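You operate a simulated robot arm through the tools that you are given. There is no shell and no other tool.

You are at the controls of a simulated robot arm. One attempt, no reset.

Task
Draw a cup of whey from vat 3 and swing it to SINK.
Fine: wind the cup UP before swinging; leave the teal switch, the grey button and the ribbed cups.

The check looks at the end state, three seconds after you hand in, the way a careful person would. Anything else that was tipped, shoved, dropped, spilled or broken makes it a failure.

Robot
A 7-joint arm with a two-finger parallel gripper, fixed in place. Base frame: the origin is on the floor under the middle of its stand, x ahead of it, y to its left, z up. Readings come in mm, rad, newtons and seconds.
With the tool pointing down near the work surface it reaches from about 300 to 700 mm from the base axis. Its first joint turns from -1.152 to 1.152 rad. Payload 1.57 kg.
The TCP is the grasp point between the finger pads, 30 mm short of the fingertips. In the tool frame z runs along the fingers and y along their closing line. Largest opening 110 mm; finger width 24, thickness 12; the body of the gripper, 48 by 112 mm, starts 78 mm behind the TCP.
Orientation is told as [roll, pitch, yaw] about the base's x, y, z axes, in that order, counted from this pose: with the fingers straight down and closing along the base's y, the tool's x points along the base's -x, its y along +y and its z along -z.

Tools
- The arm moves only by the tool arm_command. Its argument "deltas" is a list of rows, each a list of 7 numbers: the shift along the base's x, y, z in units of 25 mm (1.0 is 25 mm), then the turn, a rotation vector about the base's x, y, z in units of 5 degrees (1.0 is 5 degrees), then the gripper command, from -1 (shut) to 1 (fully open), values between in proportion. In form: [[tx, ty, tz, wx, wy, wz, claw], ...]. A call has 1 to 20 rows; each row shifts and turns the commanded pose from where the row before left it. A call with a number of a shift or a turn outside -1 to 1 is refused whole. Rows are played at 5 a second. More than 50 mm and 0.15 rad between two rows, or a gripper value outside its range, and nothing of the call is played. A pose out of reach is approached as far as the arm can. The call stops where the force on the tool passes 40 N (or 10 N more than at its start, if that is more) or the arm is blocked; 0.2 s more then pass. Each finger travels about 108 mm/s and halts on what it meets, pressing with about 24 N; the grip force reading is that of the motor and also rises with nothing between the fingers. The clock runs only during rows and for 0.2 s after the last one: add rows that do not move to give the fingers time. The reply holds the time, the measured pose of the TCP, the force on the tool along the base axes, the opening and the grip force, in the units named above and with some noise, with the torque about the TCP (base axes, N m) and any sound that the robot's microphone picked up, and new pictures: "show" is both (left out), scene, wrist or none.
- Cameras (640 x 400 px; columns grow to the right, rows downward): "scene" is fixed at [104.7, -380.9, 1384.6]; the picture's right is [1.00, 0.06, 0.00], its down [0.05, -0.73, -0.68] and it looks along [-0.04, 0.68, -0.73] (base axes); focal length 214 px, centre (320, 200). "wrist" rides on the gripper at [70, 16, -141] in the tool frame; the picture's right is [-0.23, 0.97, 0.00], its down [-0.86, -0.20, -0.48] and it looks along [-0.47, -0.11, 0.88] (tool axes); focal length 222 px, centre (320, 200). There is no depth. A picture from a camera that has moved, and an enlarged one, comes with that camera's place and axes in the base frame and with its lens.
- inspect(camera, box): a new picture of the part [left, top, right, bottom] of that camera's present view, enlarged. The clock stands still meanwhile.
- finish_job(): hands the job in; it is judged then, once.

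Places have to be worked out from the pictures, the camera data and where the tool is seen. Open the gripper and draw the arm clear of the work before you hand the job in, unless the task says otherwise.

The tools are called after ">>>" by a JSON object that holds its "fn" and its "kwargs". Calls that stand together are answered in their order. arm_command: Moves the arm, as the interface text tells. Its arguments: {"type":"object","properties":{"deltas":{"type":"array"},"show":{"type":"string","enum":["both","scene","wrist","none"]}},"required":["deltas"]} The other tools are called the same way: inspect (camera, box) takes an enlarged picture of a part of a camera's view; finish_job () hands the job in.

At the start:

```text
time: 0.0
tcp_pos: [378.8, 17.9, 1263.7]
tool_rot: [-0.003, -0.001, -0.001]
force: [0.2, 0.0, -0.2]
wrist_torque: [-0.03, -0.02, 0.0]
grip_width: 110.1
finger_force: 0.0
```

scene: 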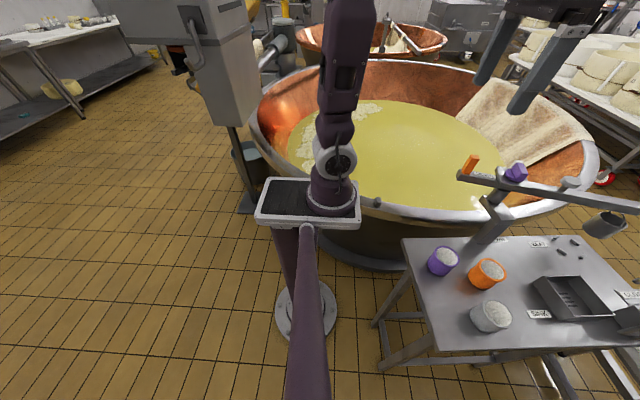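
wrist: 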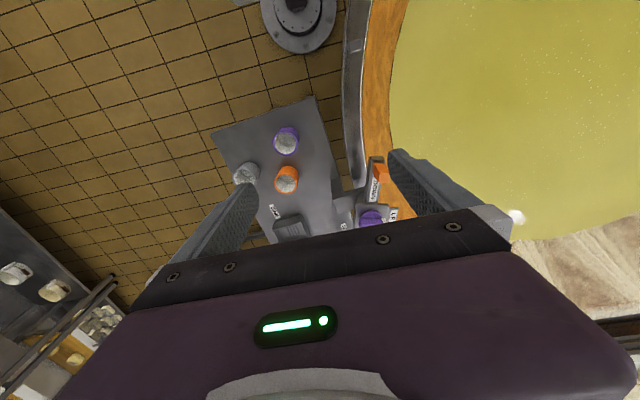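

I'll start by looking closely at the work area in both cameras before I move anything.

>>> {"fn": "inspect", "kwargs": {"camera": "scene", "box": [440, 140, 640, 265]}}

>>> {"fn": "inspect", "kwargs": {"camera": "scene", "box": [400, 225, 640, 375]}}

>>> {"fn": "inspect", "kwargs": {"camera": "wrist", "box": [210, 90, 430, 240]}}

>>> {"fn": "inspect", "kwargs": {"camera": "scene", "box": [0, 0, 640, 400]}}

```text
3.20 times, centred on (540, 202) of scene
camera zoom: at [104.7, -380.9, 1384.6], right [1.0, 0.06, 0.0], down [0.05, -0.73, -0.68], along [-0.04, 0.68, -0.73], focal length 686 px, centre (-384, 192)
```

zoom: 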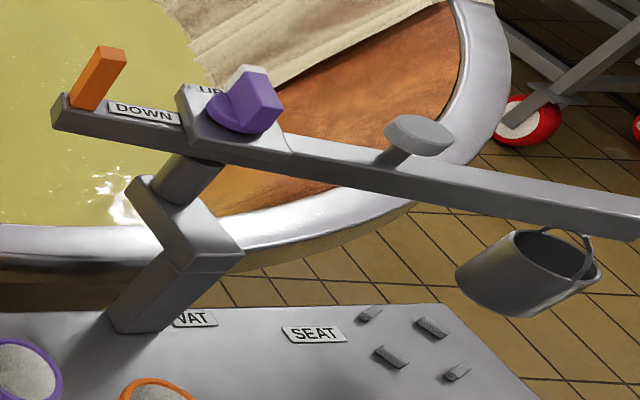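

```text
2.67 times, centred on (520, 300) of scene
camera zoom: at [104.7, -380.9, 1384.6], right [1.0, 0.06, 0.0], down [0.05, -0.73, -0.68], along [-0.04, 0.68, -0.73], focal length 572 px, centre (-213, -67)
```

zoom: 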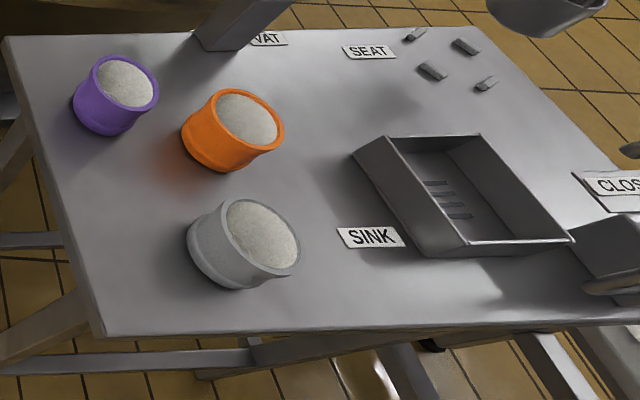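

```text
2.67 times, centred on (320, 165) of wrist
camera zoom: at [310.6, 33.7, 1403.7], right [0.23, 0.97, 0.0], down [0.85, -0.2, 0.48], along [0.47, -0.11, -0.88], focal length 592 px, centre (320, 293)
```

zoom: 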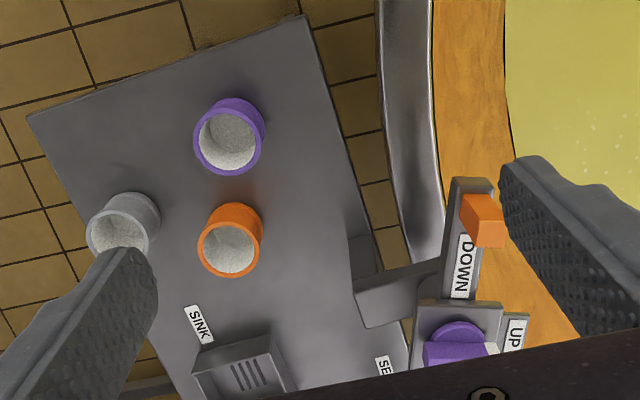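

```text
1.00 times, centred on (320, 200) of scene (not enlarged: the box is as wide or as high as the picture)
camera zoom: at [104.7, -380.9, 1384.6], right [1.0, 0.06, 0.0], down [0.05, -0.73, -0.68], along [-0.04, 0.68, -0.73], focal length 214 px, centre (320, 200)
```

zoom: 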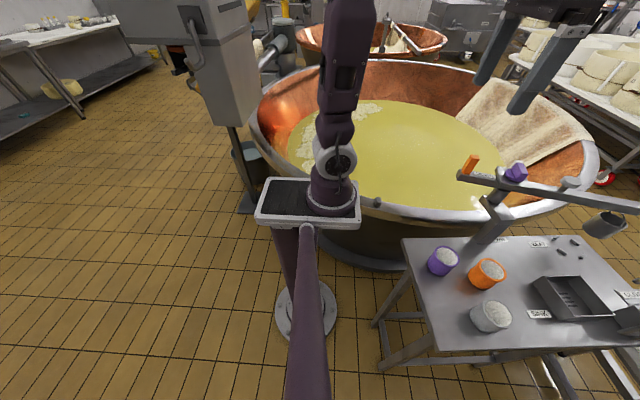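

The pictures show a small jib crane on a post. It has an orange handle at its tail, a purple knob with UP and DOWN labels, a grey mushroom button, and a hanging cup above SEAT, with VAT and SINK labels on the table. Triangulating puts the jib's tail near (480, 90, 1010) and the table near z≈800. I'll tilt the tool forward so the wrist camera can see the rest.

>>> {"fn": "arm_command", "kwargs": {"deltas": [[-0.5, 0, 0.5, 0, -1, 0, 1], [-0.5, 0, 0.5, 0, -1, 0, 1], [-0.5, 0, 0.5, 0, -1, 0, 1], [-0.5, 0, 0.5, 0, -1, 0, 1], [0, 0, 0, 0, -1, 0, 1], [0, 0, 0, 0, -1, 0, 1], [0, 0, 0, 0, 0, 0, 1]], "show": "both"}}

```text
time: 1.6
tcp_pos: [329.6, 16.6, 1315.0]
tool_rot: [-0.001, -0.525, -0.002]
force: [-0.3, 0.2, -0.2]
wrist_torque: [-0.04, 0.01, 0.01]
grip_width: 109.9
finger_force: 0.1
camera wrist: at [199.7, 33.9, 1399.8], right [0.2, 0.97, 0.11], down [0.5, -0.2, 0.84], along [0.84, -0.11, -0.53], focal length 222 px, centre (320, 200)
```

scene: 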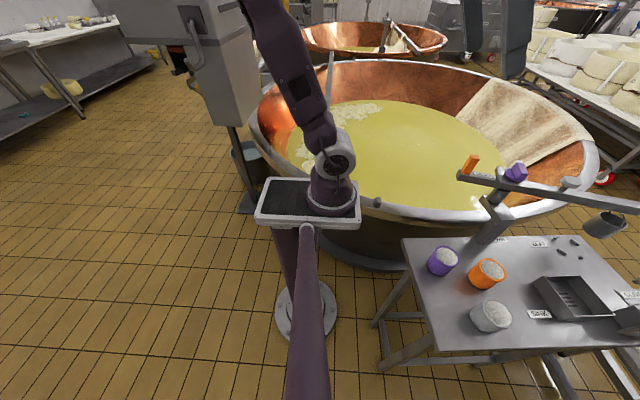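
wrist: 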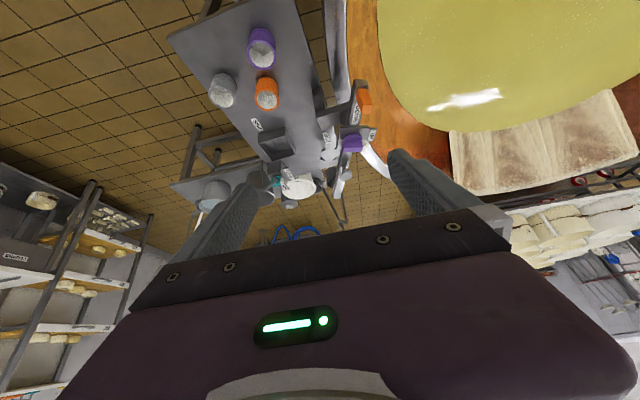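

Now the whole table is in the wrist view, so I'll enlarge it.

>>> {"fn": "inspect", "kwargs": {"camera": "wrist", "box": [240, 80, 400, 220]}}

>>> {"fn": "inspect", "kwargs": {"camera": "wrist", "box": [160, 0, 400, 150]}}

>>> {"fn": "inspect", "kwargs": {"camera": "scene", "box": [560, 180, 640, 360]}}

```text
2.86 times, centred on (320, 150) of wrist
camera zoom: at [199.7, 33.9, 1399.8], right [0.2, 0.97, 0.11], down [0.5, -0.2, 0.84], along [0.84, -0.11, -0.53], focal length 635 px, centre (320, 343)
```

zoom: 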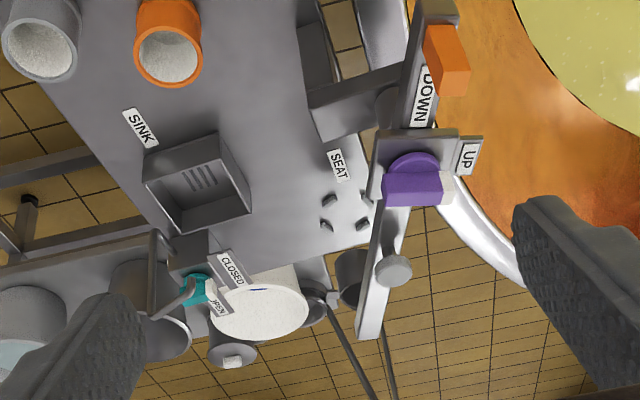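

```text
2.67 times, centred on (280, 75) of wrist
camera zoom: at [199.7, 33.9, 1399.8], right [0.2, 0.97, 0.11], down [0.5, -0.2, 0.84], along [0.84, -0.11, -0.53], focal length 592 px, centre (427, 533)
```

zoom: 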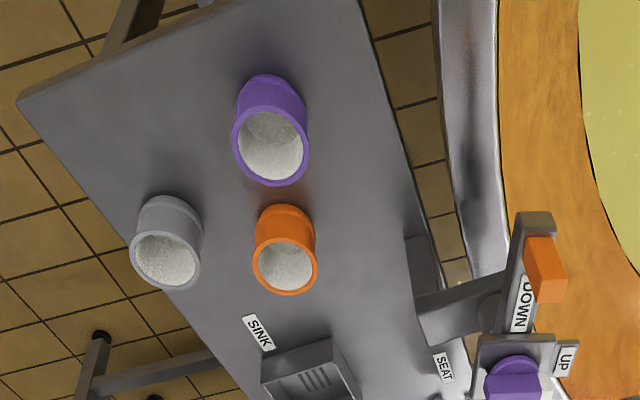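

```text
2.22 times, centred on (600, 270) of scene
camera zoom: at [104.7, -380.9, 1384.6], right [1.0, 0.06, 0.0], down [0.05, -0.73, -0.68], along [-0.04, 0.68, -0.73], focal length 477 px, centre (-302, 44)
```

zoom: 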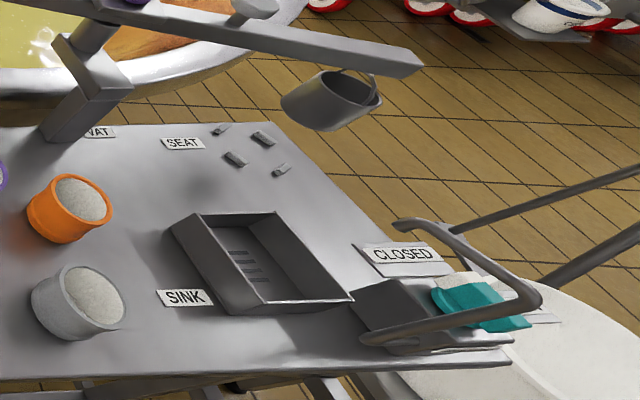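

The teal OPEN/CLOSED switch is at the far right near the sink, so I'll stay away from it. My estimates are: jib handle top (480, 104, 1056), purple knob (572, 71, 1053), cup about (830, 0, 935), sink tray (737, -160, 806). I'll move the wrist camera nearer to the jib to read the knob and handle.

>>> {"fn": "arm_command", "kwargs": {"deltas": [[0.9, 0.3, -0.5, 0, 1, 0, 1], [0.9, 0.3, -0.5, 0, 1, 0, 1], [0.9, 0.3, -0.5, 0, 1, 0, 1], [0.9, 0.3, -0.5, 0, 1, 0, 1], [0.9, 0.3, -0.5, 0, 1, 0, 1], [0.9, 0.3, -0.5, 0, 1, 0, 1], [0, 0, 0, 0, 0, 0, 1]], "show": "both"}}

>>> {"fn": "inspect", "kwargs": {"camera": "wrist", "box": [200, 60, 440, 240]}}

```text
time: 3.2
tcp_pos: [464.8, 63.1, 1237.2]
tool_rot: [-0.003, -0.001, 0.0]
force: [0.7, 0.8, -0.1]
wrist_torque: [-0.01, 0.0, 0.0]
grip_width: 110.1
finger_force: 0.1
camera wrist: at [395.6, 79.8, 1377.3], right [0.23, 0.97, 0.0], down [0.85, -0.2, 0.48], along [0.47, -0.11, -0.88], focal length 222 px, centre (320, 200)
```

scene: 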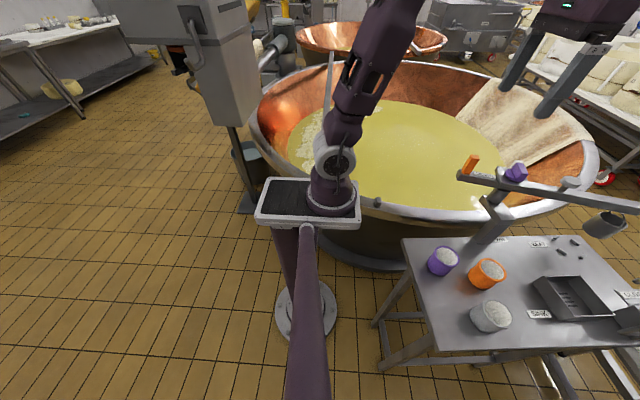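
wrist: 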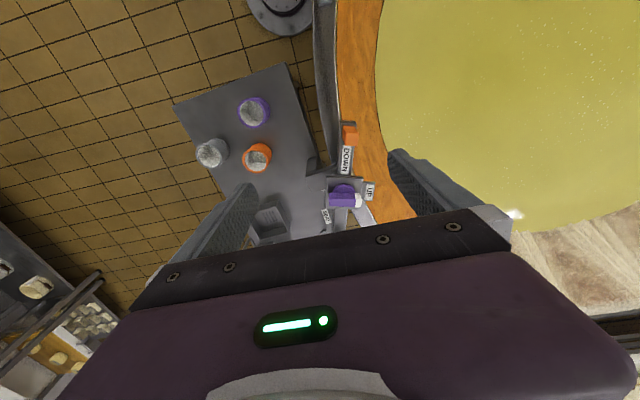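

```text
2.22 times, centred on (320, 150) of wrist
camera zoom: at [395.6, 79.8, 1377.3], right [0.23, 0.97, 0.0], down [0.85, -0.2, 0.48], along [0.47, -0.11, -0.88], focal length 494 px, centre (320, 311)
```

zoom: 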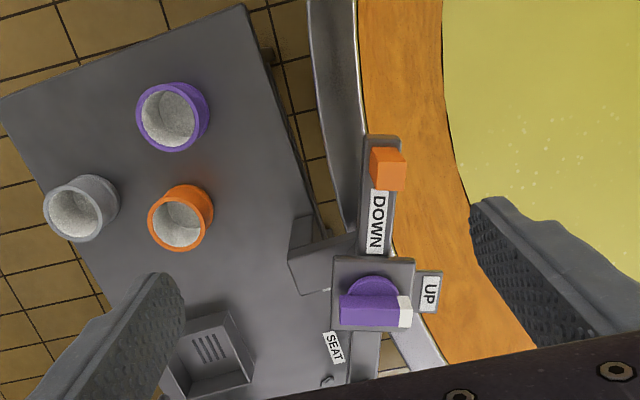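

The purple knob's white pointer end now points at UP, and DOWN is a quarter turn counter-clockwise, toward the tail. I'll move the camera closer to measure the handle and knob.

>>> {"fn": "inspect", "kwargs": {"camera": "wrist", "box": [310, 110, 390, 235]}}

>>> {"fn": "arm_command", "kwargs": {"deltas": [[0.7, 0, -0.6, 0, 0, 0, 1], [0.7, 0, -0.6, 0, 0, 0, 1], [0.6, 0, -0.6, 0, 0, 0, 1], [0, 0, -0.6, 0, 0, 0, 1], [0, 0, 0, 0, 0, 0, 1]], "show": "both"}}

>>> {"fn": "inspect", "kwargs": {"camera": "wrist", "box": [220, 60, 420, 240]}}

```text
3.20 times, centred on (350, 172) of wrist
camera zoom: at [395.6, 79.8, 1377.3], right [0.23, 0.97, 0.0], down [0.85, -0.2, 0.48], along [0.47, -0.11, -0.88], focal length 711 px, centre (224, 288)
```

zoom: 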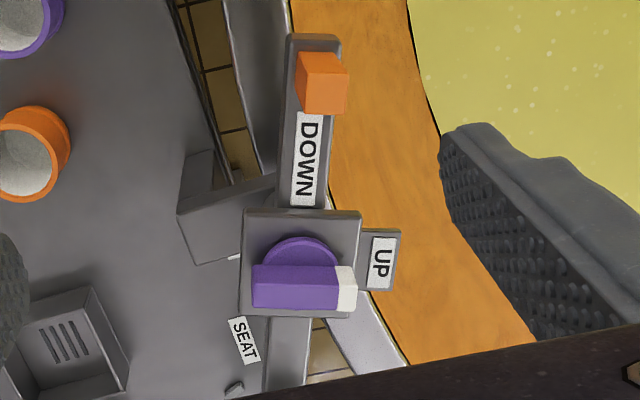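

```text
time: 4.4
tcp_pos: [515.1, 62.4, 1178.2]
tool_rot: [-0.002, -0.001, -0.001]
force: [0.3, 0.9, 0.3]
wrist_torque: [0.01, 0.0, -0.03]
grip_width: 110.0
finger_force: 0.1
camera wrist: at [446.6, 79.3, 1317.6], right [0.23, 0.97, 0.0], down [0.85, -0.2, 0.48], along [0.47, -0.11, -0.88], focal length 222 px, centre (320, 200)
```

scene: 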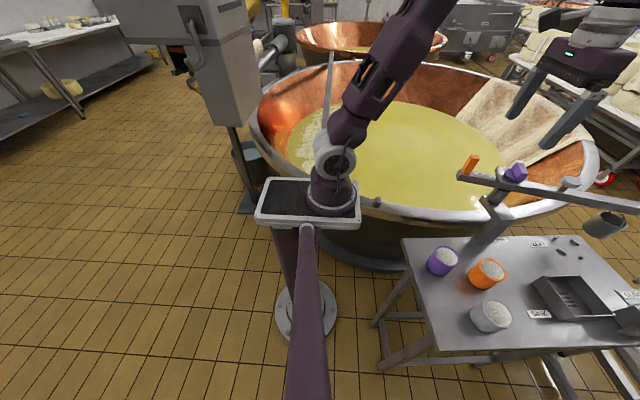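
wrist: 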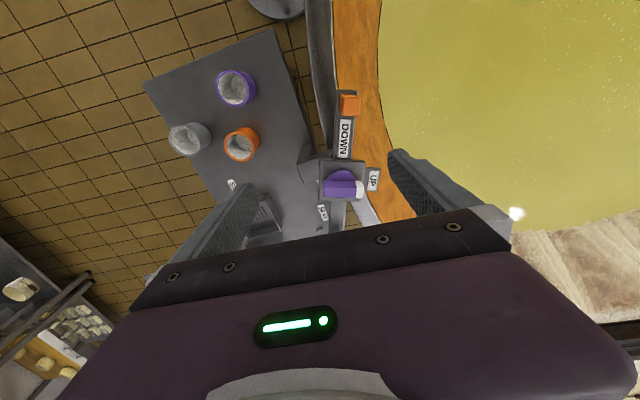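

```text
2.22 times, centred on (320, 150) of wrist
camera zoom: at [446.6, 79.3, 1317.6], right [0.23, 0.97, 0.0], down [0.85, -0.2, 0.48], along [0.47, -0.11, -0.88], focal length 494 px, centre (320, 311)
```

zoom: 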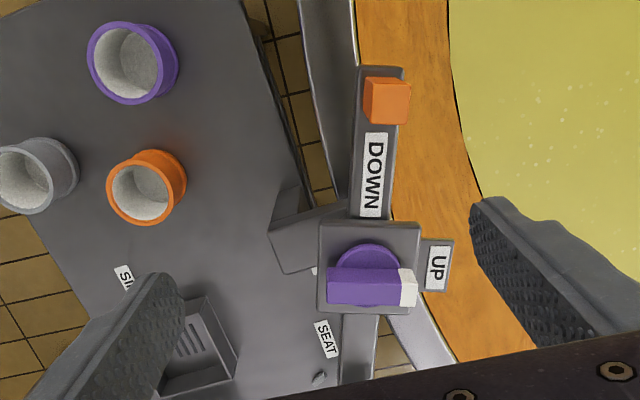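

I'll enlarge tighter on the knob and handle from this pose.

>>> {"fn": "inspect", "kwargs": {"camera": "wrist", "box": [310, 150, 390, 210]}}

>>> {"fn": "inspect", "kwargs": {"camera": "wrist", "box": [310, 80, 390, 140]}}

>>> {"fn": "inspect", "kwargs": {"camera": "scene", "box": [450, 145, 540, 215]}}

>>> {"fn": "inspect", "kwargs": {"camera": "scene", "box": [550, 160, 640, 245]}}

```text
6.67 times, centred on (350, 180) of wrist
camera zoom: at [446.6, 79.3, 1317.6], right [0.23, 0.97, 0.0], down [0.85, -0.2, 0.48], along [0.47, -0.11, -0.88], focal length 1481 px, centre (120, 333)
```

zoom: 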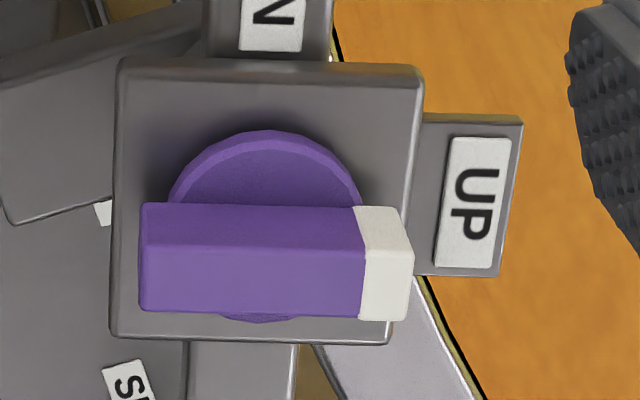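

```text
6.67 times, centred on (350, 110) of wrist
camera zoom: at [446.6, 79.3, 1317.6], right [0.23, 0.97, 0.0], down [0.85, -0.2, 0.48], along [0.47, -0.11, -0.88], focal length 1481 px, centre (120, 800)
```

zoom: 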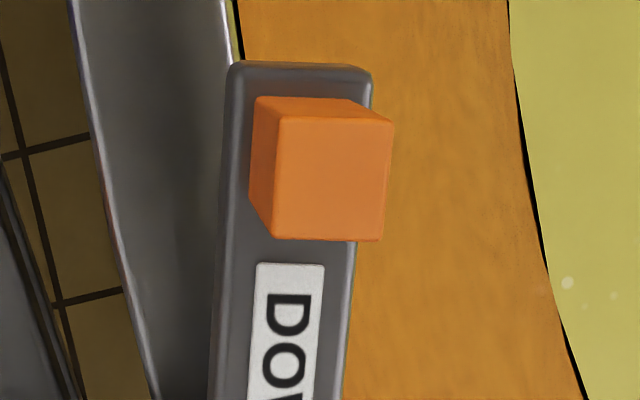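

```text
5.71 times, centred on (495, 180) of scene
camera zoom: at [104.7, -380.9, 1384.6], right [1.0, 0.06, 0.0], down [0.05, -0.73, -0.68], along [-0.04, 0.68, -0.73], focal length 1226 px, centre (-680, 314)
```

zoom: 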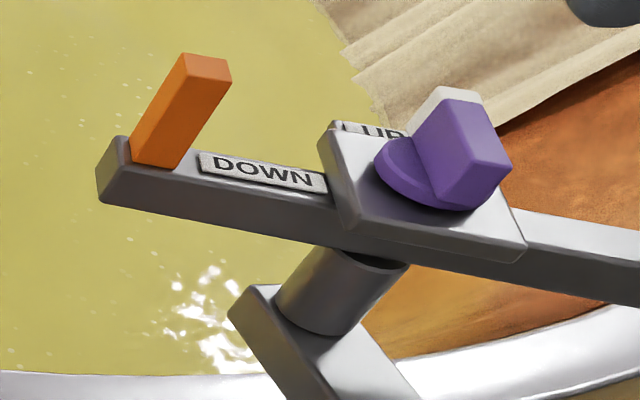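

```text
4.71 times, centred on (595, 202) of scene
camera zoom: at [104.7, -380.9, 1384.6], right [1.0, 0.06, 0.0], down [0.05, -0.73, -0.68], along [-0.04, 0.68, -0.73], focal length 1009 px, centre (-974, 188)
```

zoom: 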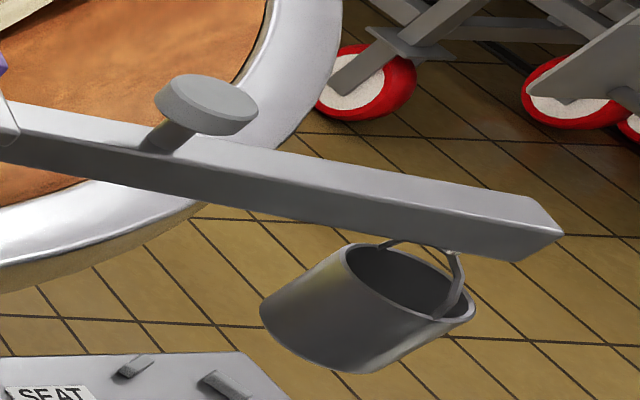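

The measurements agree well between the two cameras:
- **Handle:** about 20 mm square, 50 mm tall, top centre (482.5, 107, 1050).
- **Knob bar:** centre (588, 79), top z≈1045, about 54×14 mm, sitting near the pivot.
- **Jib:** heading about -14.7°.
- **Cup:** empty, hanging up at a radius of about 270 mm.

Next I'll go above the handle with the matching yaw.

>>> {"fn": "arm_command", "kwargs": {"deltas": [[-0.435, 0.595, -0.5, 0, 0, -0.98, 1], [-0.435, 0.595, -0.5, 0, 0, -0.98, 1], [-0.435, 0.595, -0.5, 0, 0, -0.98, 1], [0, 0, -0.4, 0, 0, 0, 1], [0, 0, 0, 0, 0, 0, 0.2], [0, 0, 0, 0, 0, 0, 0.2]], "show": "both"}}

>>> {"fn": "inspect", "kwargs": {"camera": "wrist", "box": [200, 60, 440, 240]}}

>>> {"fn": "inspect", "kwargs": {"camera": "scene", "box": [440, 100, 600, 220]}}

```text
time: 5.8
tcp_pos: [483.2, 106.5, 1131.4]
tool_rot: [-0.002, -0.001, -0.259]
force: [0.6, 0.4, 0.4]
wrist_torque: [0.04, -0.03, -0.01]
grip_width: 66.1
finger_force: 0.0
camera wrist: at [420.6, 140.6, 1270.9], right [0.47, 0.88, 0.0], down [0.78, -0.41, 0.48], along [0.42, -0.23, -0.88], focal length 222 px, centre (320, 200)
```

scene: 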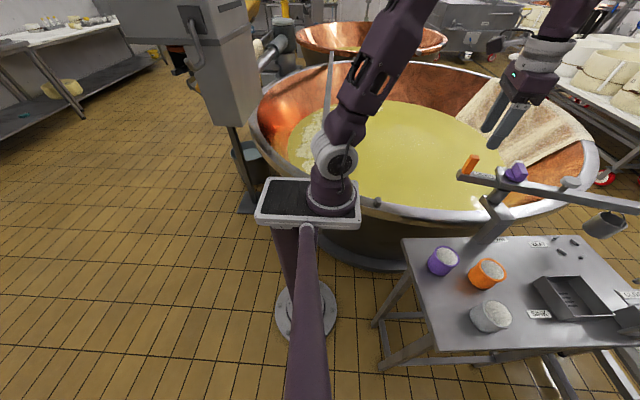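
wrist: 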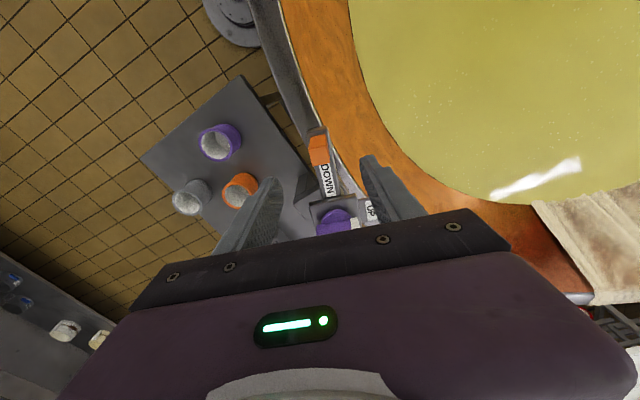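

```text
2.22 times, centred on (320, 150) of wrist
camera zoom: at [420.6, 140.6, 1270.9], right [0.47, 0.88, 0.0], down [0.78, -0.41, 0.48], along [0.42, -0.23, -0.88], focal length 494 px, centre (320, 311)
```

zoom: 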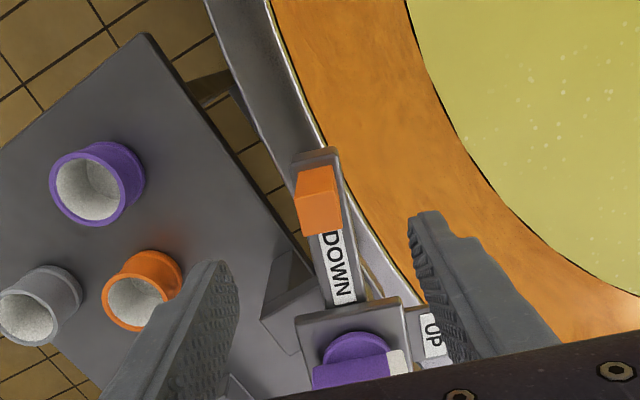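

```text
3.33 times, centred on (520, 160) of scene
camera zoom: at [104.7, -380.9, 1384.6], right [1.0, 0.06, 0.0], down [0.05, -0.73, -0.68], along [-0.04, 0.68, -0.73], focal length 715 px, centre (-347, 333)
```

zoom: 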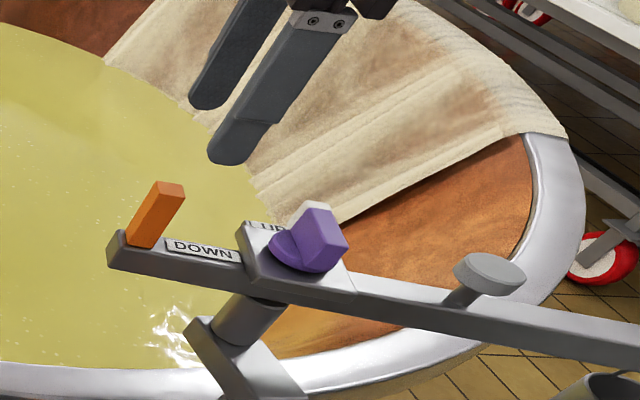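

The handle projects to about (481, 107), right under the TCP, and its faces line up with the fingers. I'll descend to TCP z≈1043, which puts the fingertips about 10 mm above the jib beam, and look before closing.

>>> {"fn": "arm_command", "kwargs": {"deltas": [[0, 0, -1, 0, 0, 0, 0.2], [0, 0, -1, 0, 0, 0, 0.2], [0, 0, -0.9, 0, 0, 0, 0.2], [0, 0, -0.6, 0, 0, 0, 0.2], [0, 0, 0, 0, 0, 0, 0.2]], "show": "both"}}

>>> {"fn": "inspect", "kwargs": {"camera": "scene", "box": [440, 100, 600, 220]}}

>>> {"fn": "inspect", "kwargs": {"camera": "wrist", "box": [200, 60, 440, 240]}}

```text
time: 7.0
tcp_pos: [481.5, 107.2, 1044.9]
tool_rot: [-0.003, 0.0, -0.258]
force: [0.3, 0.1, -0.3]
wrist_torque: [0.02, -0.02, 0.02]
grip_width: 65.9
finger_force: 0.1
camera wrist: at [418.7, 141.1, 1183.7], right [0.47, 0.88, 0.0], down [0.78, -0.41, 0.48], along [0.42, -0.23, -0.88], focal length 222 px, centre (320, 200)
```

scene: 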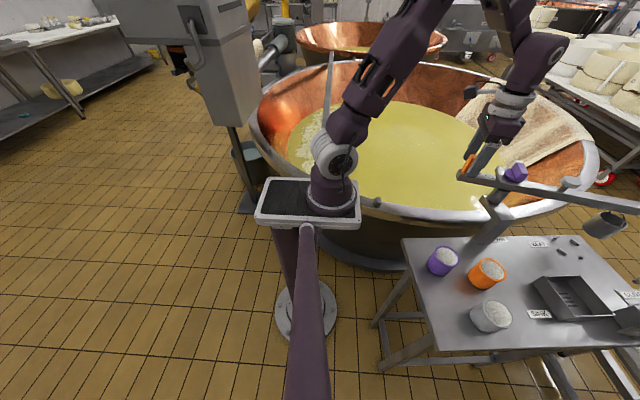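
wrist: 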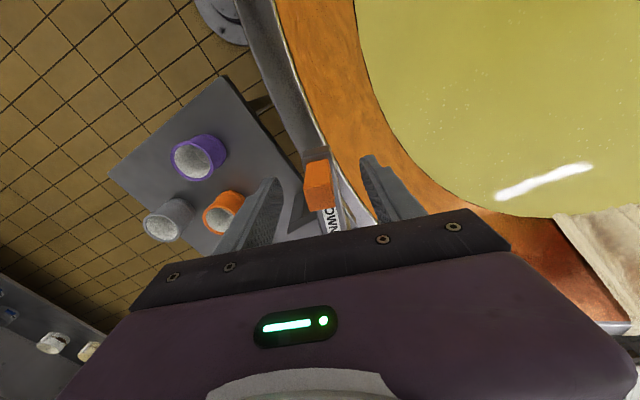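

```text
3.33 times, centred on (520, 160) of scene
camera zoom: at [104.7, -380.9, 1384.6], right [1.0, 0.06, 0.0], down [0.05, -0.73, -0.68], along [-0.04, 0.68, -0.73], focal length 715 px, centre (-347, 333)
```

zoom: 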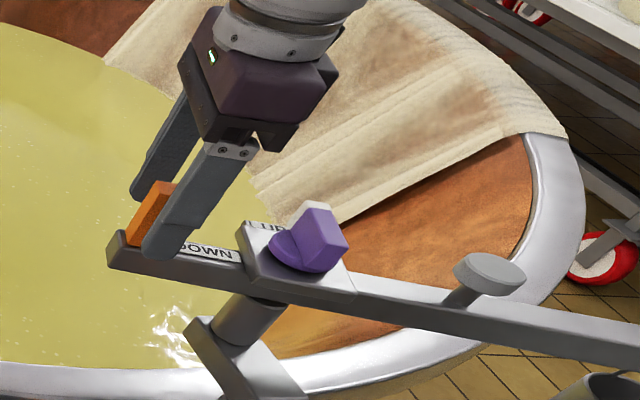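

```text
2.22 times, centred on (320, 150) of wrist
camera zoom: at [418.7, 141.1, 1183.7], right [0.47, 0.88, 0.0], down [0.78, -0.41, 0.48], along [0.42, -0.23, -0.88], focal length 494 px, centre (320, 311)
```

zoom: 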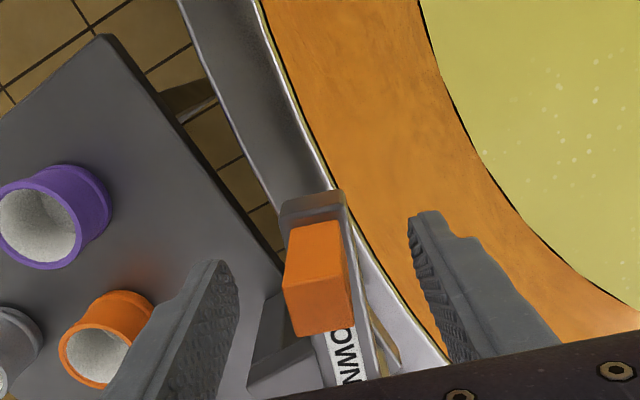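

The handle sits between the fingers and nothing else is near them. I'll close on it.

>>> {"fn": "arm_command", "kwargs": {"deltas": [[0, 0, 0, 0, 0, 0, -0.3], [0, 0, 0, 0, 0, 0, -0.7], [0, 0, 0, 0, 0, 0, -1], [0, 0, 0, 0, 0, 0, -1]], "show": "both"}}

>>> {"fn": "inspect", "kwargs": {"camera": "wrist", "box": [200, 60, 440, 240]}}

```text
time: 8.0
tcp_pos: [481.5, 107.7, 1044.1]
tool_rot: [-0.002, -0.002, -0.259]
force: [-0.2, -0.8, -3.2]
wrist_torque: [0.53, -0.35, -0.16]
grip_width: 20.8
finger_force: 34.4
camera wrist: at [418.8, 141.1, 1183.9], right [0.47, 0.88, 0.0], down [0.78, -0.41, 0.48], along [0.42, -0.23, -0.88], focal length 222 px, centre (320, 200)
```

scene: 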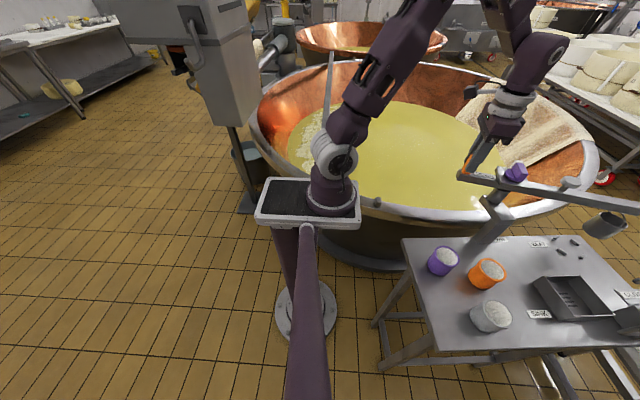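
wrist: 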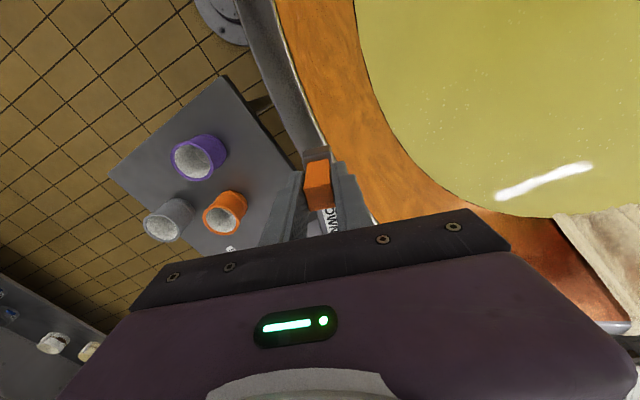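

```text
2.22 times, centred on (320, 150) of wrist
camera zoom: at [418.8, 141.1, 1183.9], right [0.47, 0.88, 0.0], down [0.78, -0.41, 0.48], along [0.42, -0.23, -0.88], focal length 494 px, centre (320, 311)
```

zoom: 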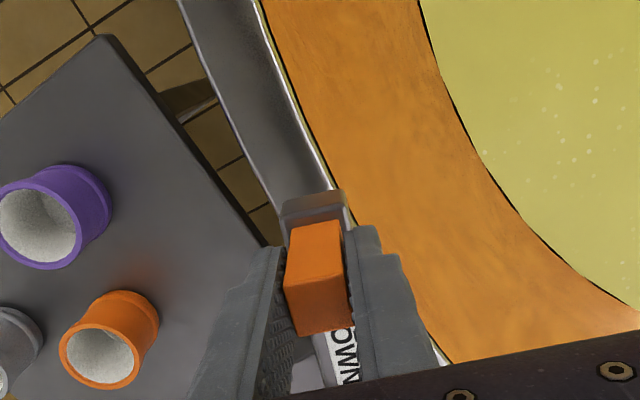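

The grip holds at 20.8 mm. I'll test with a 5° counter-clockwise swing about the estimated pivot (586, 79) and watch the forces.

>>> {"fn": "arm_command", "kwargs": {"deltas": [[-0.048, -0.184, 0, 0, 0, 0.5, -1], [-0.036, -0.184, 0, 0, 0, 0.5, -1], [0, 0, 0, 0, 0, 0, -1]], "show": "both"}}

```text
time: 8.8
tcp_pos: [478.9, 97.4, 1044.1]
tool_rot: [-0.003, 0.0, -0.171]
force: [-5.1, 3.1, 5.4]
wrist_torque: [0.68, 0.45, 0.1]
grip_width: 20.7
finger_force: 33.2
camera wrist: at [414.0, 125.9, 1183.9], right [0.39, 0.92, 0.0], down [0.81, -0.34, 0.48], along [0.44, -0.19, -0.88], focal length 222 px, centre (320, 200)
```

scene: 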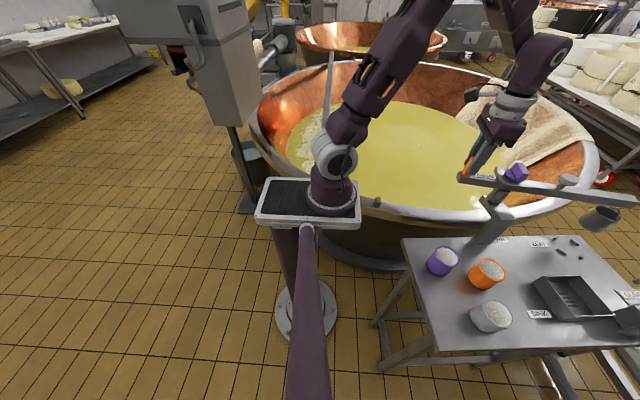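
wrist: 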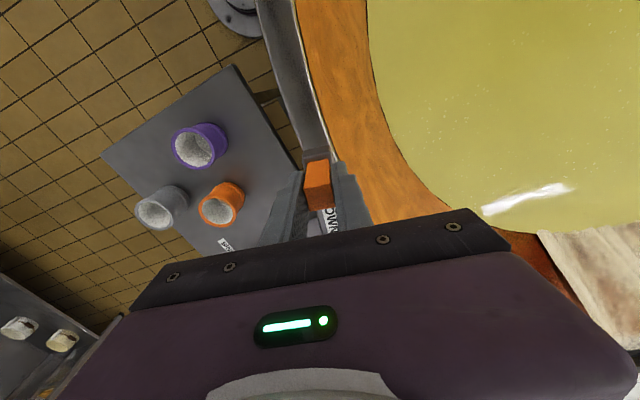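

The jib follows with light forces. I'll continue the arc in 2.5° rows and keep checking the readings to refine the pivot.

>>> {"fn": "arm_command", "kwargs": {"deltas": [[-0.03, -0.187, 0, 0, 0, 0.5, -1], [-0.022, -0.188, 0, 0, 0, 0.5, -1], [-0.014, -0.189, 0, 0, 0, 0.5, -1], [-0.005, -0.189, 0, 0, 0, 0.5, -1], [0.003, -0.189, 0, 0, 0, 0.5, -1], [0.011, -0.189, 0, 0, 0, 0.5, -1], [0, 0, 0, 0, 0, 0, -1]], "show": "both"}}

>>> {"fn": "inspect", "kwargs": {"camera": "scene", "box": [440, 120, 640, 245]}}

```text
time: 10.4
tcp_pos: [478.5, 68.5, 1044.9]
tool_rot: [-0.002, -0.004, 0.093]
force: [-15.2, -3.2, 29.1]
wrist_torque: [0.45, 0.51, -0.1]
grip_width: 20.9
finger_force: 34.2
camera wrist: at [407.6, 79.7, 1183.6], right [0.14, 0.99, 0.0], down [0.87, -0.12, 0.48], along [0.48, -0.07, -0.88], focal length 222 px, centre (320, 200)
```

scene: 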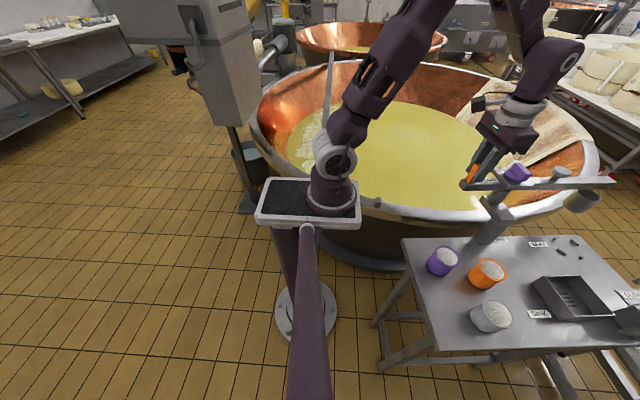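
wrist: 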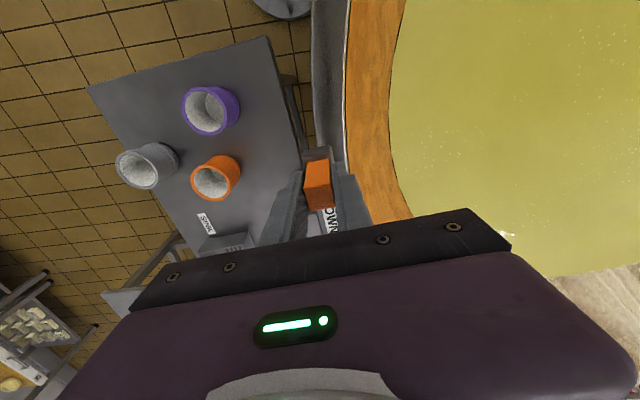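

```text
3.20 times, centred on (540, 182) of scene
camera zoom: at [103.8, -381.1, 1384.6], right [1.0, 0.06, 0.0], down [0.05, -0.73, -0.68], along [-0.04, 0.68, -0.73], focal length 686 px, centre (-384, 256)
```

zoom: 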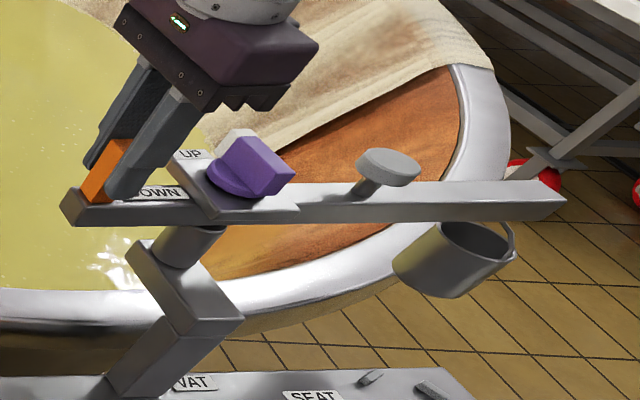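

The jib is now at about +5.5°, but a firm grip is building internal stress (Fz 29 N). A fit of the arc gives pivot ≈ (589.5, 79.5) and r ≈ 111.5. I'll loosen to a 25 mm cage around the handle so that only side pushes act.

>>> {"fn": "arm_command", "kwargs": {"deltas": [[0, 0, 0, 0, 0, 0, -0.54], [0, 0, 0, 0, 0, 0, -0.54]], "show": "scene"}}

```text
time: 11.0
tcp_pos: [479.2, 69.9, 1042.2]
tool_rot: [-0.002, -0.002, 0.091]
force: [0.4, -0.8, 0.7]
wrist_torque: [0.04, -0.01, 0.0]
grip_width: 25.1
finger_force: 0.0
```

scene: 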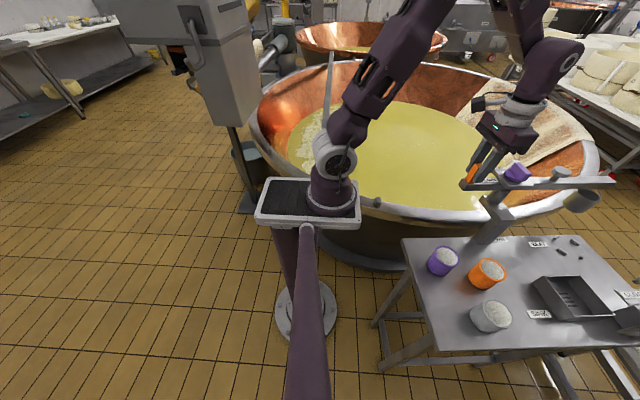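

The stress is gone and the jib stayed put, so there is friction in the pivot. I'll continue the arc with the cage to about 30°.

>>> {"fn": "arm_command", "kwargs": {"deltas": [[0.023, -0.193, 0, 0, 0, 0.5, -0.54], [0.031, -0.192, 0, 0, 0, 0.5, -0.54], [0.04, -0.19, 0, 0, 0, 0.5, -0.54], [0.048, -0.189, 0, 0, 0, 0.5, -0.54], [0.056, -0.186, 0, 0, 0, 0.5, -0.54], [0.064, -0.184, 0, 0, 0, 0.5, -0.54], [0.072, -0.181, 0, 0, 0, 0.5, -0.54], [0.08, -0.177, 0, 0, 0, 0.5, -0.54], [0.088, -0.174, 0, 0, 0, 0.5, -0.54], [0.095, -0.17, 0, 0, 0, 0.5, -0.54], [0, 0, 0, 0, 0, 0, -0.54]], "show": "both"}}

>>> {"fn": "inspect", "kwargs": {"camera": "scene", "box": [440, 100, 640, 225]}}

>>> {"fn": "inspect", "kwargs": {"camera": "wrist", "box": [240, 120, 400, 240]}}

```text
time: 13.4
tcp_pos: [494.2, 22.7, 1045.8]
tool_rot: [-0.001, -0.001, 0.529]
force: [-1.0, 1.3, -0.6]
wrist_torque: [0.02, 0.0, 0.0]
grip_width: 26.0
finger_force: 0.4
camera wrist: at [426.3, 2.2, 1184.0], right [-0.29, 0.96, 0.0], down [0.84, 0.26, 0.48], along [0.46, 0.14, -0.88], focal length 222 px, centre (320, 200)
```

scene: 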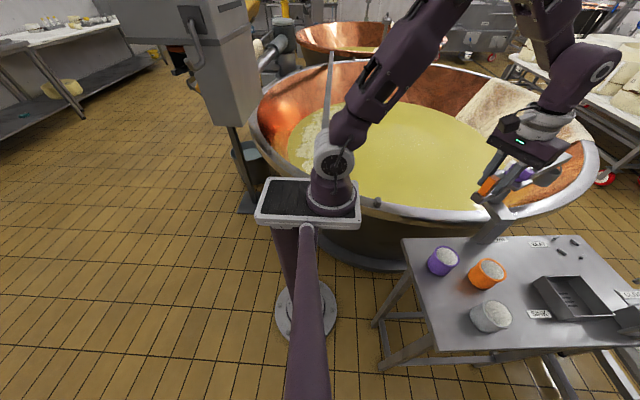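
wrist: 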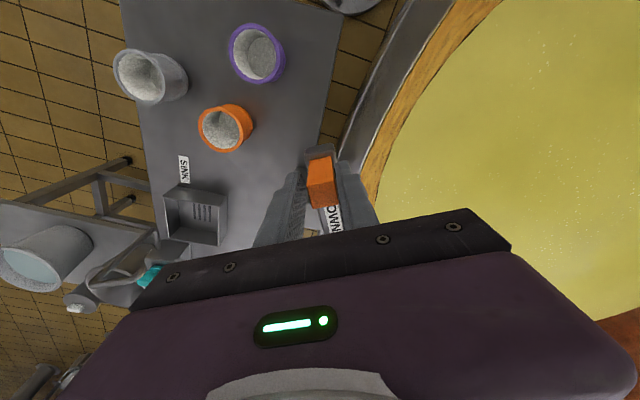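

```text
3.20 times, centred on (540, 162) of scene
camera zoom: at [104.7, -380.9, 1384.6], right [1.0, 0.06, 0.0], down [0.05, -0.73, -0.68], along [-0.04, 0.68, -0.73], focal length 686 px, centre (-384, 320)
```

zoom: 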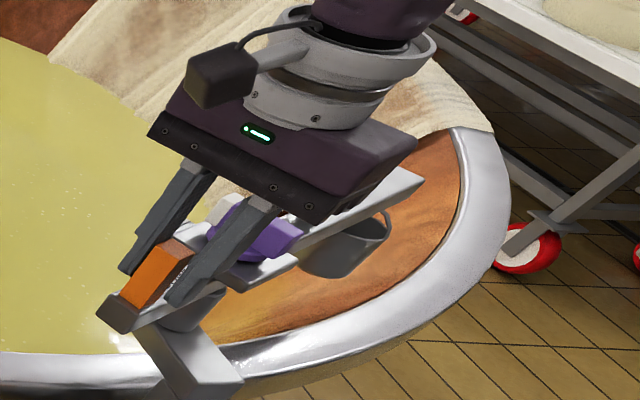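

```text
3.33 times, centred on (320, 180) of wrist
camera zoom: at [426.3, 2.2, 1184.0], right [-0.29, 0.96, 0.0], down [0.84, 0.26, 0.48], along [0.46, 0.14, -0.88], focal length 740 px, centre (320, 267)
```

zoom: 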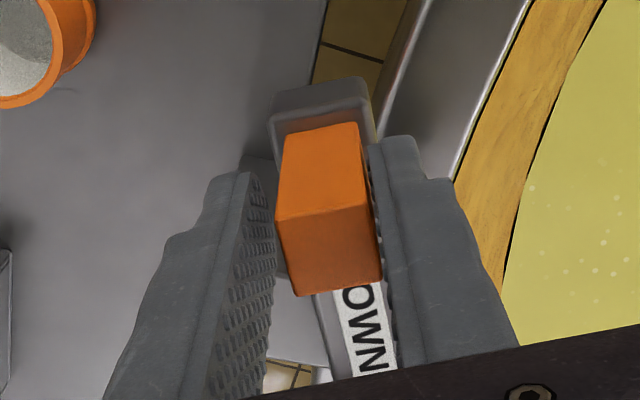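

The cage works: the jib is at about 30° and the cup has crossed the vat rim without touching it. I'll continue to about 55°.

>>> {"fn": "arm_command", "kwargs": {"deltas": [[0.102, -0.166, 0, 0, 0, 0.5, -0.54], [0.11, -0.161, 0, 0, 0, 0.5, -0.54], [0.116, -0.156, 0, 0, 0, 0.5, -0.54], [0.123, -0.151, 0, 0, 0, 0.5, -0.54], [0.13, -0.145, 0, 0, 0, 0.5, -0.54], [0.136, -0.139, 0, 0, 0, 0.5, -0.54], [0.142, -0.133, 0, 0, 0, 0.5, -0.54], [0.147, -0.127, 0, 0, 0, 0.5, -0.54], [0.153, -0.121, 0, 0, 0, 0.5, -0.54], [0.158, -0.114, 0, 0, 0, 0.5, -0.54], [0, 0, 0, 0, 0, 0, -0.54]], "show": "both"}}

>>> {"fn": "inspect", "kwargs": {"camera": "scene", "box": [440, 100, 640, 225]}}

>>> {"fn": "inspect", "kwargs": {"camera": "wrist", "box": [240, 120, 400, 240]}}

```text
time: 15.8
tcp_pos: [526.4, -12.1, 1042.4]
tool_rot: [-0.001, -0.001, 0.966]
force: [-1.4, 0.2, -0.1]
wrist_torque: [0.0, 0.0, 0.02]
grip_width: 26.0
finger_force: 0.7
camera wrist: at [473.9, -59.7, 1183.0], right [-0.67, 0.74, 0.0], down [0.65, 0.59, 0.48], along [0.36, 0.32, -0.88], focal length 222 px, centre (320, 200)
```

scene: 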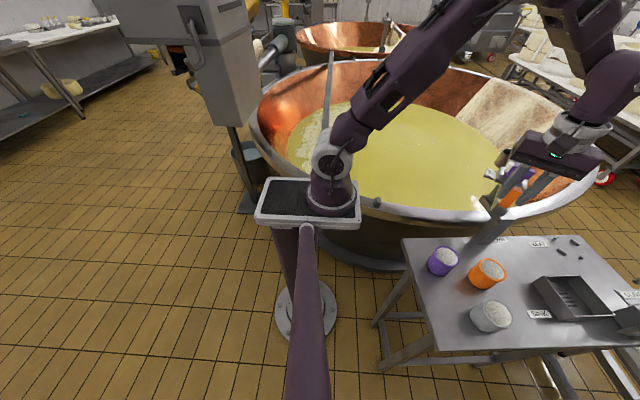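
wrist: 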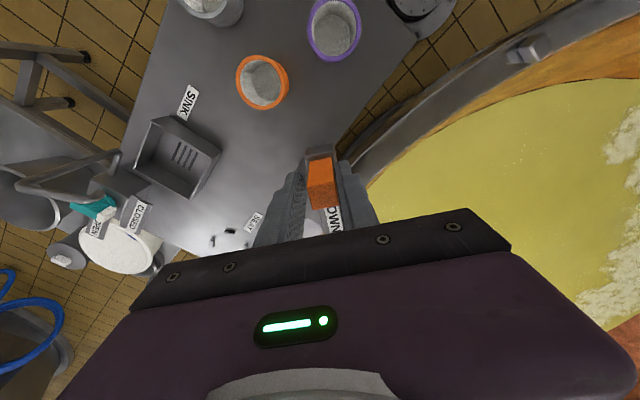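

```text
3.20 times, centred on (540, 162) of scene
camera zoom: at [104.7, -380.9, 1384.6], right [1.0, 0.06, 0.0], down [0.05, -0.73, -0.68], along [-0.04, 0.68, -0.73], focal length 686 px, centre (-384, 320)
```

zoom: 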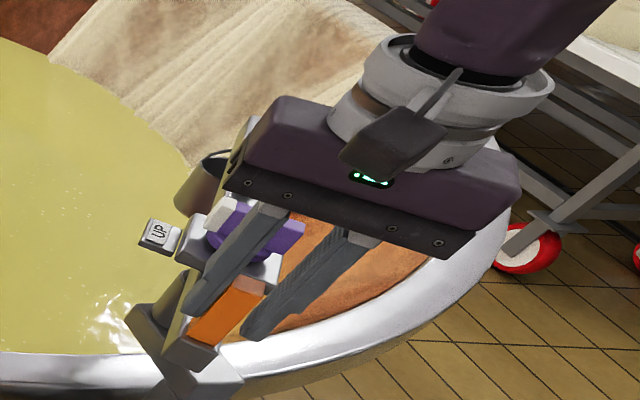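

```text
3.33 times, centred on (320, 180) of wrist
camera zoom: at [473.9, -59.7, 1183.0], right [-0.67, 0.74, 0.0], down [0.65, 0.59, 0.48], along [0.36, 0.32, -0.88], focal length 740 px, centre (320, 267)
```

zoom: 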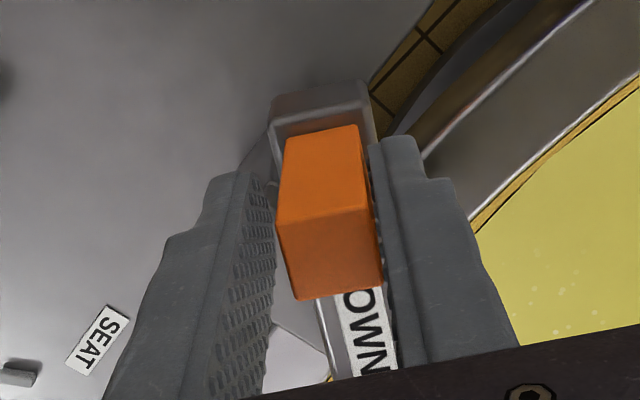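

All clear, and the cup is coming over the whey. I'll continue to about 80°.

>>> {"fn": "arm_command", "kwargs": {"deltas": [[0.163, -0.107, 0, 0, 0, 0.5, -0.54], [0.167, -0.1, 0, 0, 0, 0.5, -0.54], [0.171, -0.092, 0, 0, 0, 0.5, -0.54], [0.175, -0.085, 0, 0, 0, 0.5, -0.54], [0.179, -0.077, 0, 0, 0, 0.5, -0.54], [0.182, -0.069, 0, 0, 0, 0.5, -0.54], [0.185, -0.061, 0, 0, 0, 0.5, -0.54], [0.187, -0.053, 0, 0, 0, 0.5, -0.54], [0.189, -0.045, 0, 0, 0, 0.5, -0.54], [0.191, -0.036, 0, 0, 0, 0.5, -0.54], [0, 0, 0, 0, 0, 0, -0.54]], "show": "both"}}

>>> {"fn": "inspect", "kwargs": {"camera": "scene", "box": [440, 100, 640, 225]}}

>>> {"fn": "inspect", "kwargs": {"camera": "wrist", "box": [240, 120, 400, 240]}}

```text
time: 18.2
tcp_pos: [570.4, -31.1, 1043.7]
tool_rot: [-0.002, -0.001, 1.398]
force: [-0.6, 0.0, -0.6]
wrist_torque: [0.0, 0.01, 0.01]
grip_width: 26.1
finger_force: 0.2
camera wrist: at [543.9, -96.1, 1183.3], right [-0.92, 0.39, 0.0], down [0.34, 0.81, 0.48], along [0.19, 0.44, -0.88], focal length 222 px, centre (320, 200)
```

scene: 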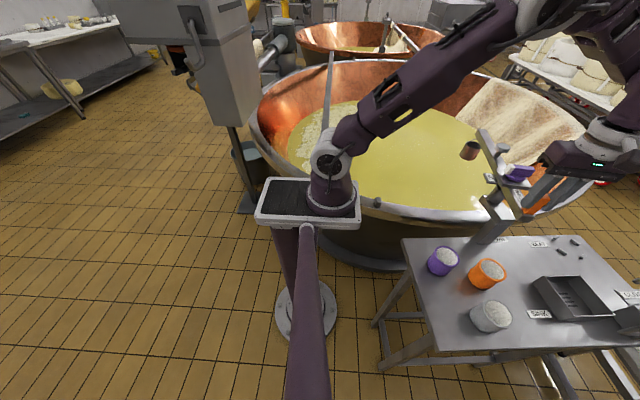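
wrist: 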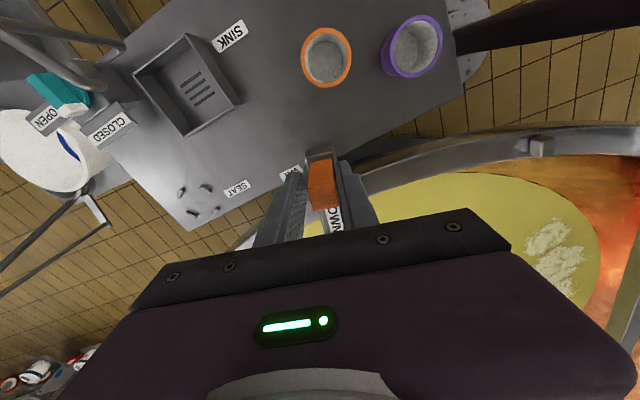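

```text
3.20 times, centred on (540, 162) of scene
camera zoom: at [104.7, -380.9, 1384.6], right [1.0, 0.06, 0.0], down [0.05, -0.73, -0.68], along [-0.04, 0.68, -0.73], focal length 686 px, centre (-384, 320)
```

zoom: 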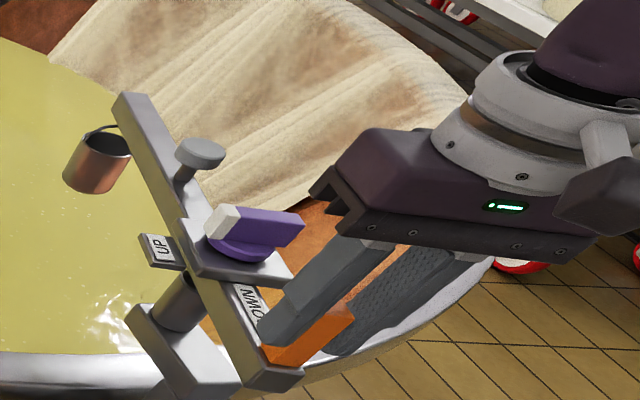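

```text
3.33 times, centred on (320, 180) of wrist
camera zoom: at [543.9, -96.1, 1183.3], right [-0.92, 0.39, 0.0], down [0.34, 0.81, 0.48], along [0.19, 0.44, -0.88], focal length 740 px, centre (320, 267)
```

zoom: 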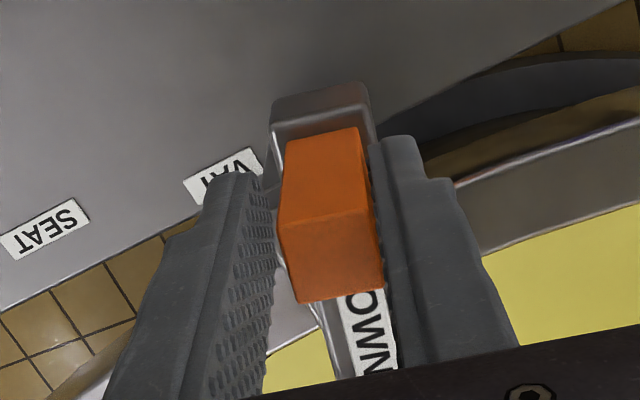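

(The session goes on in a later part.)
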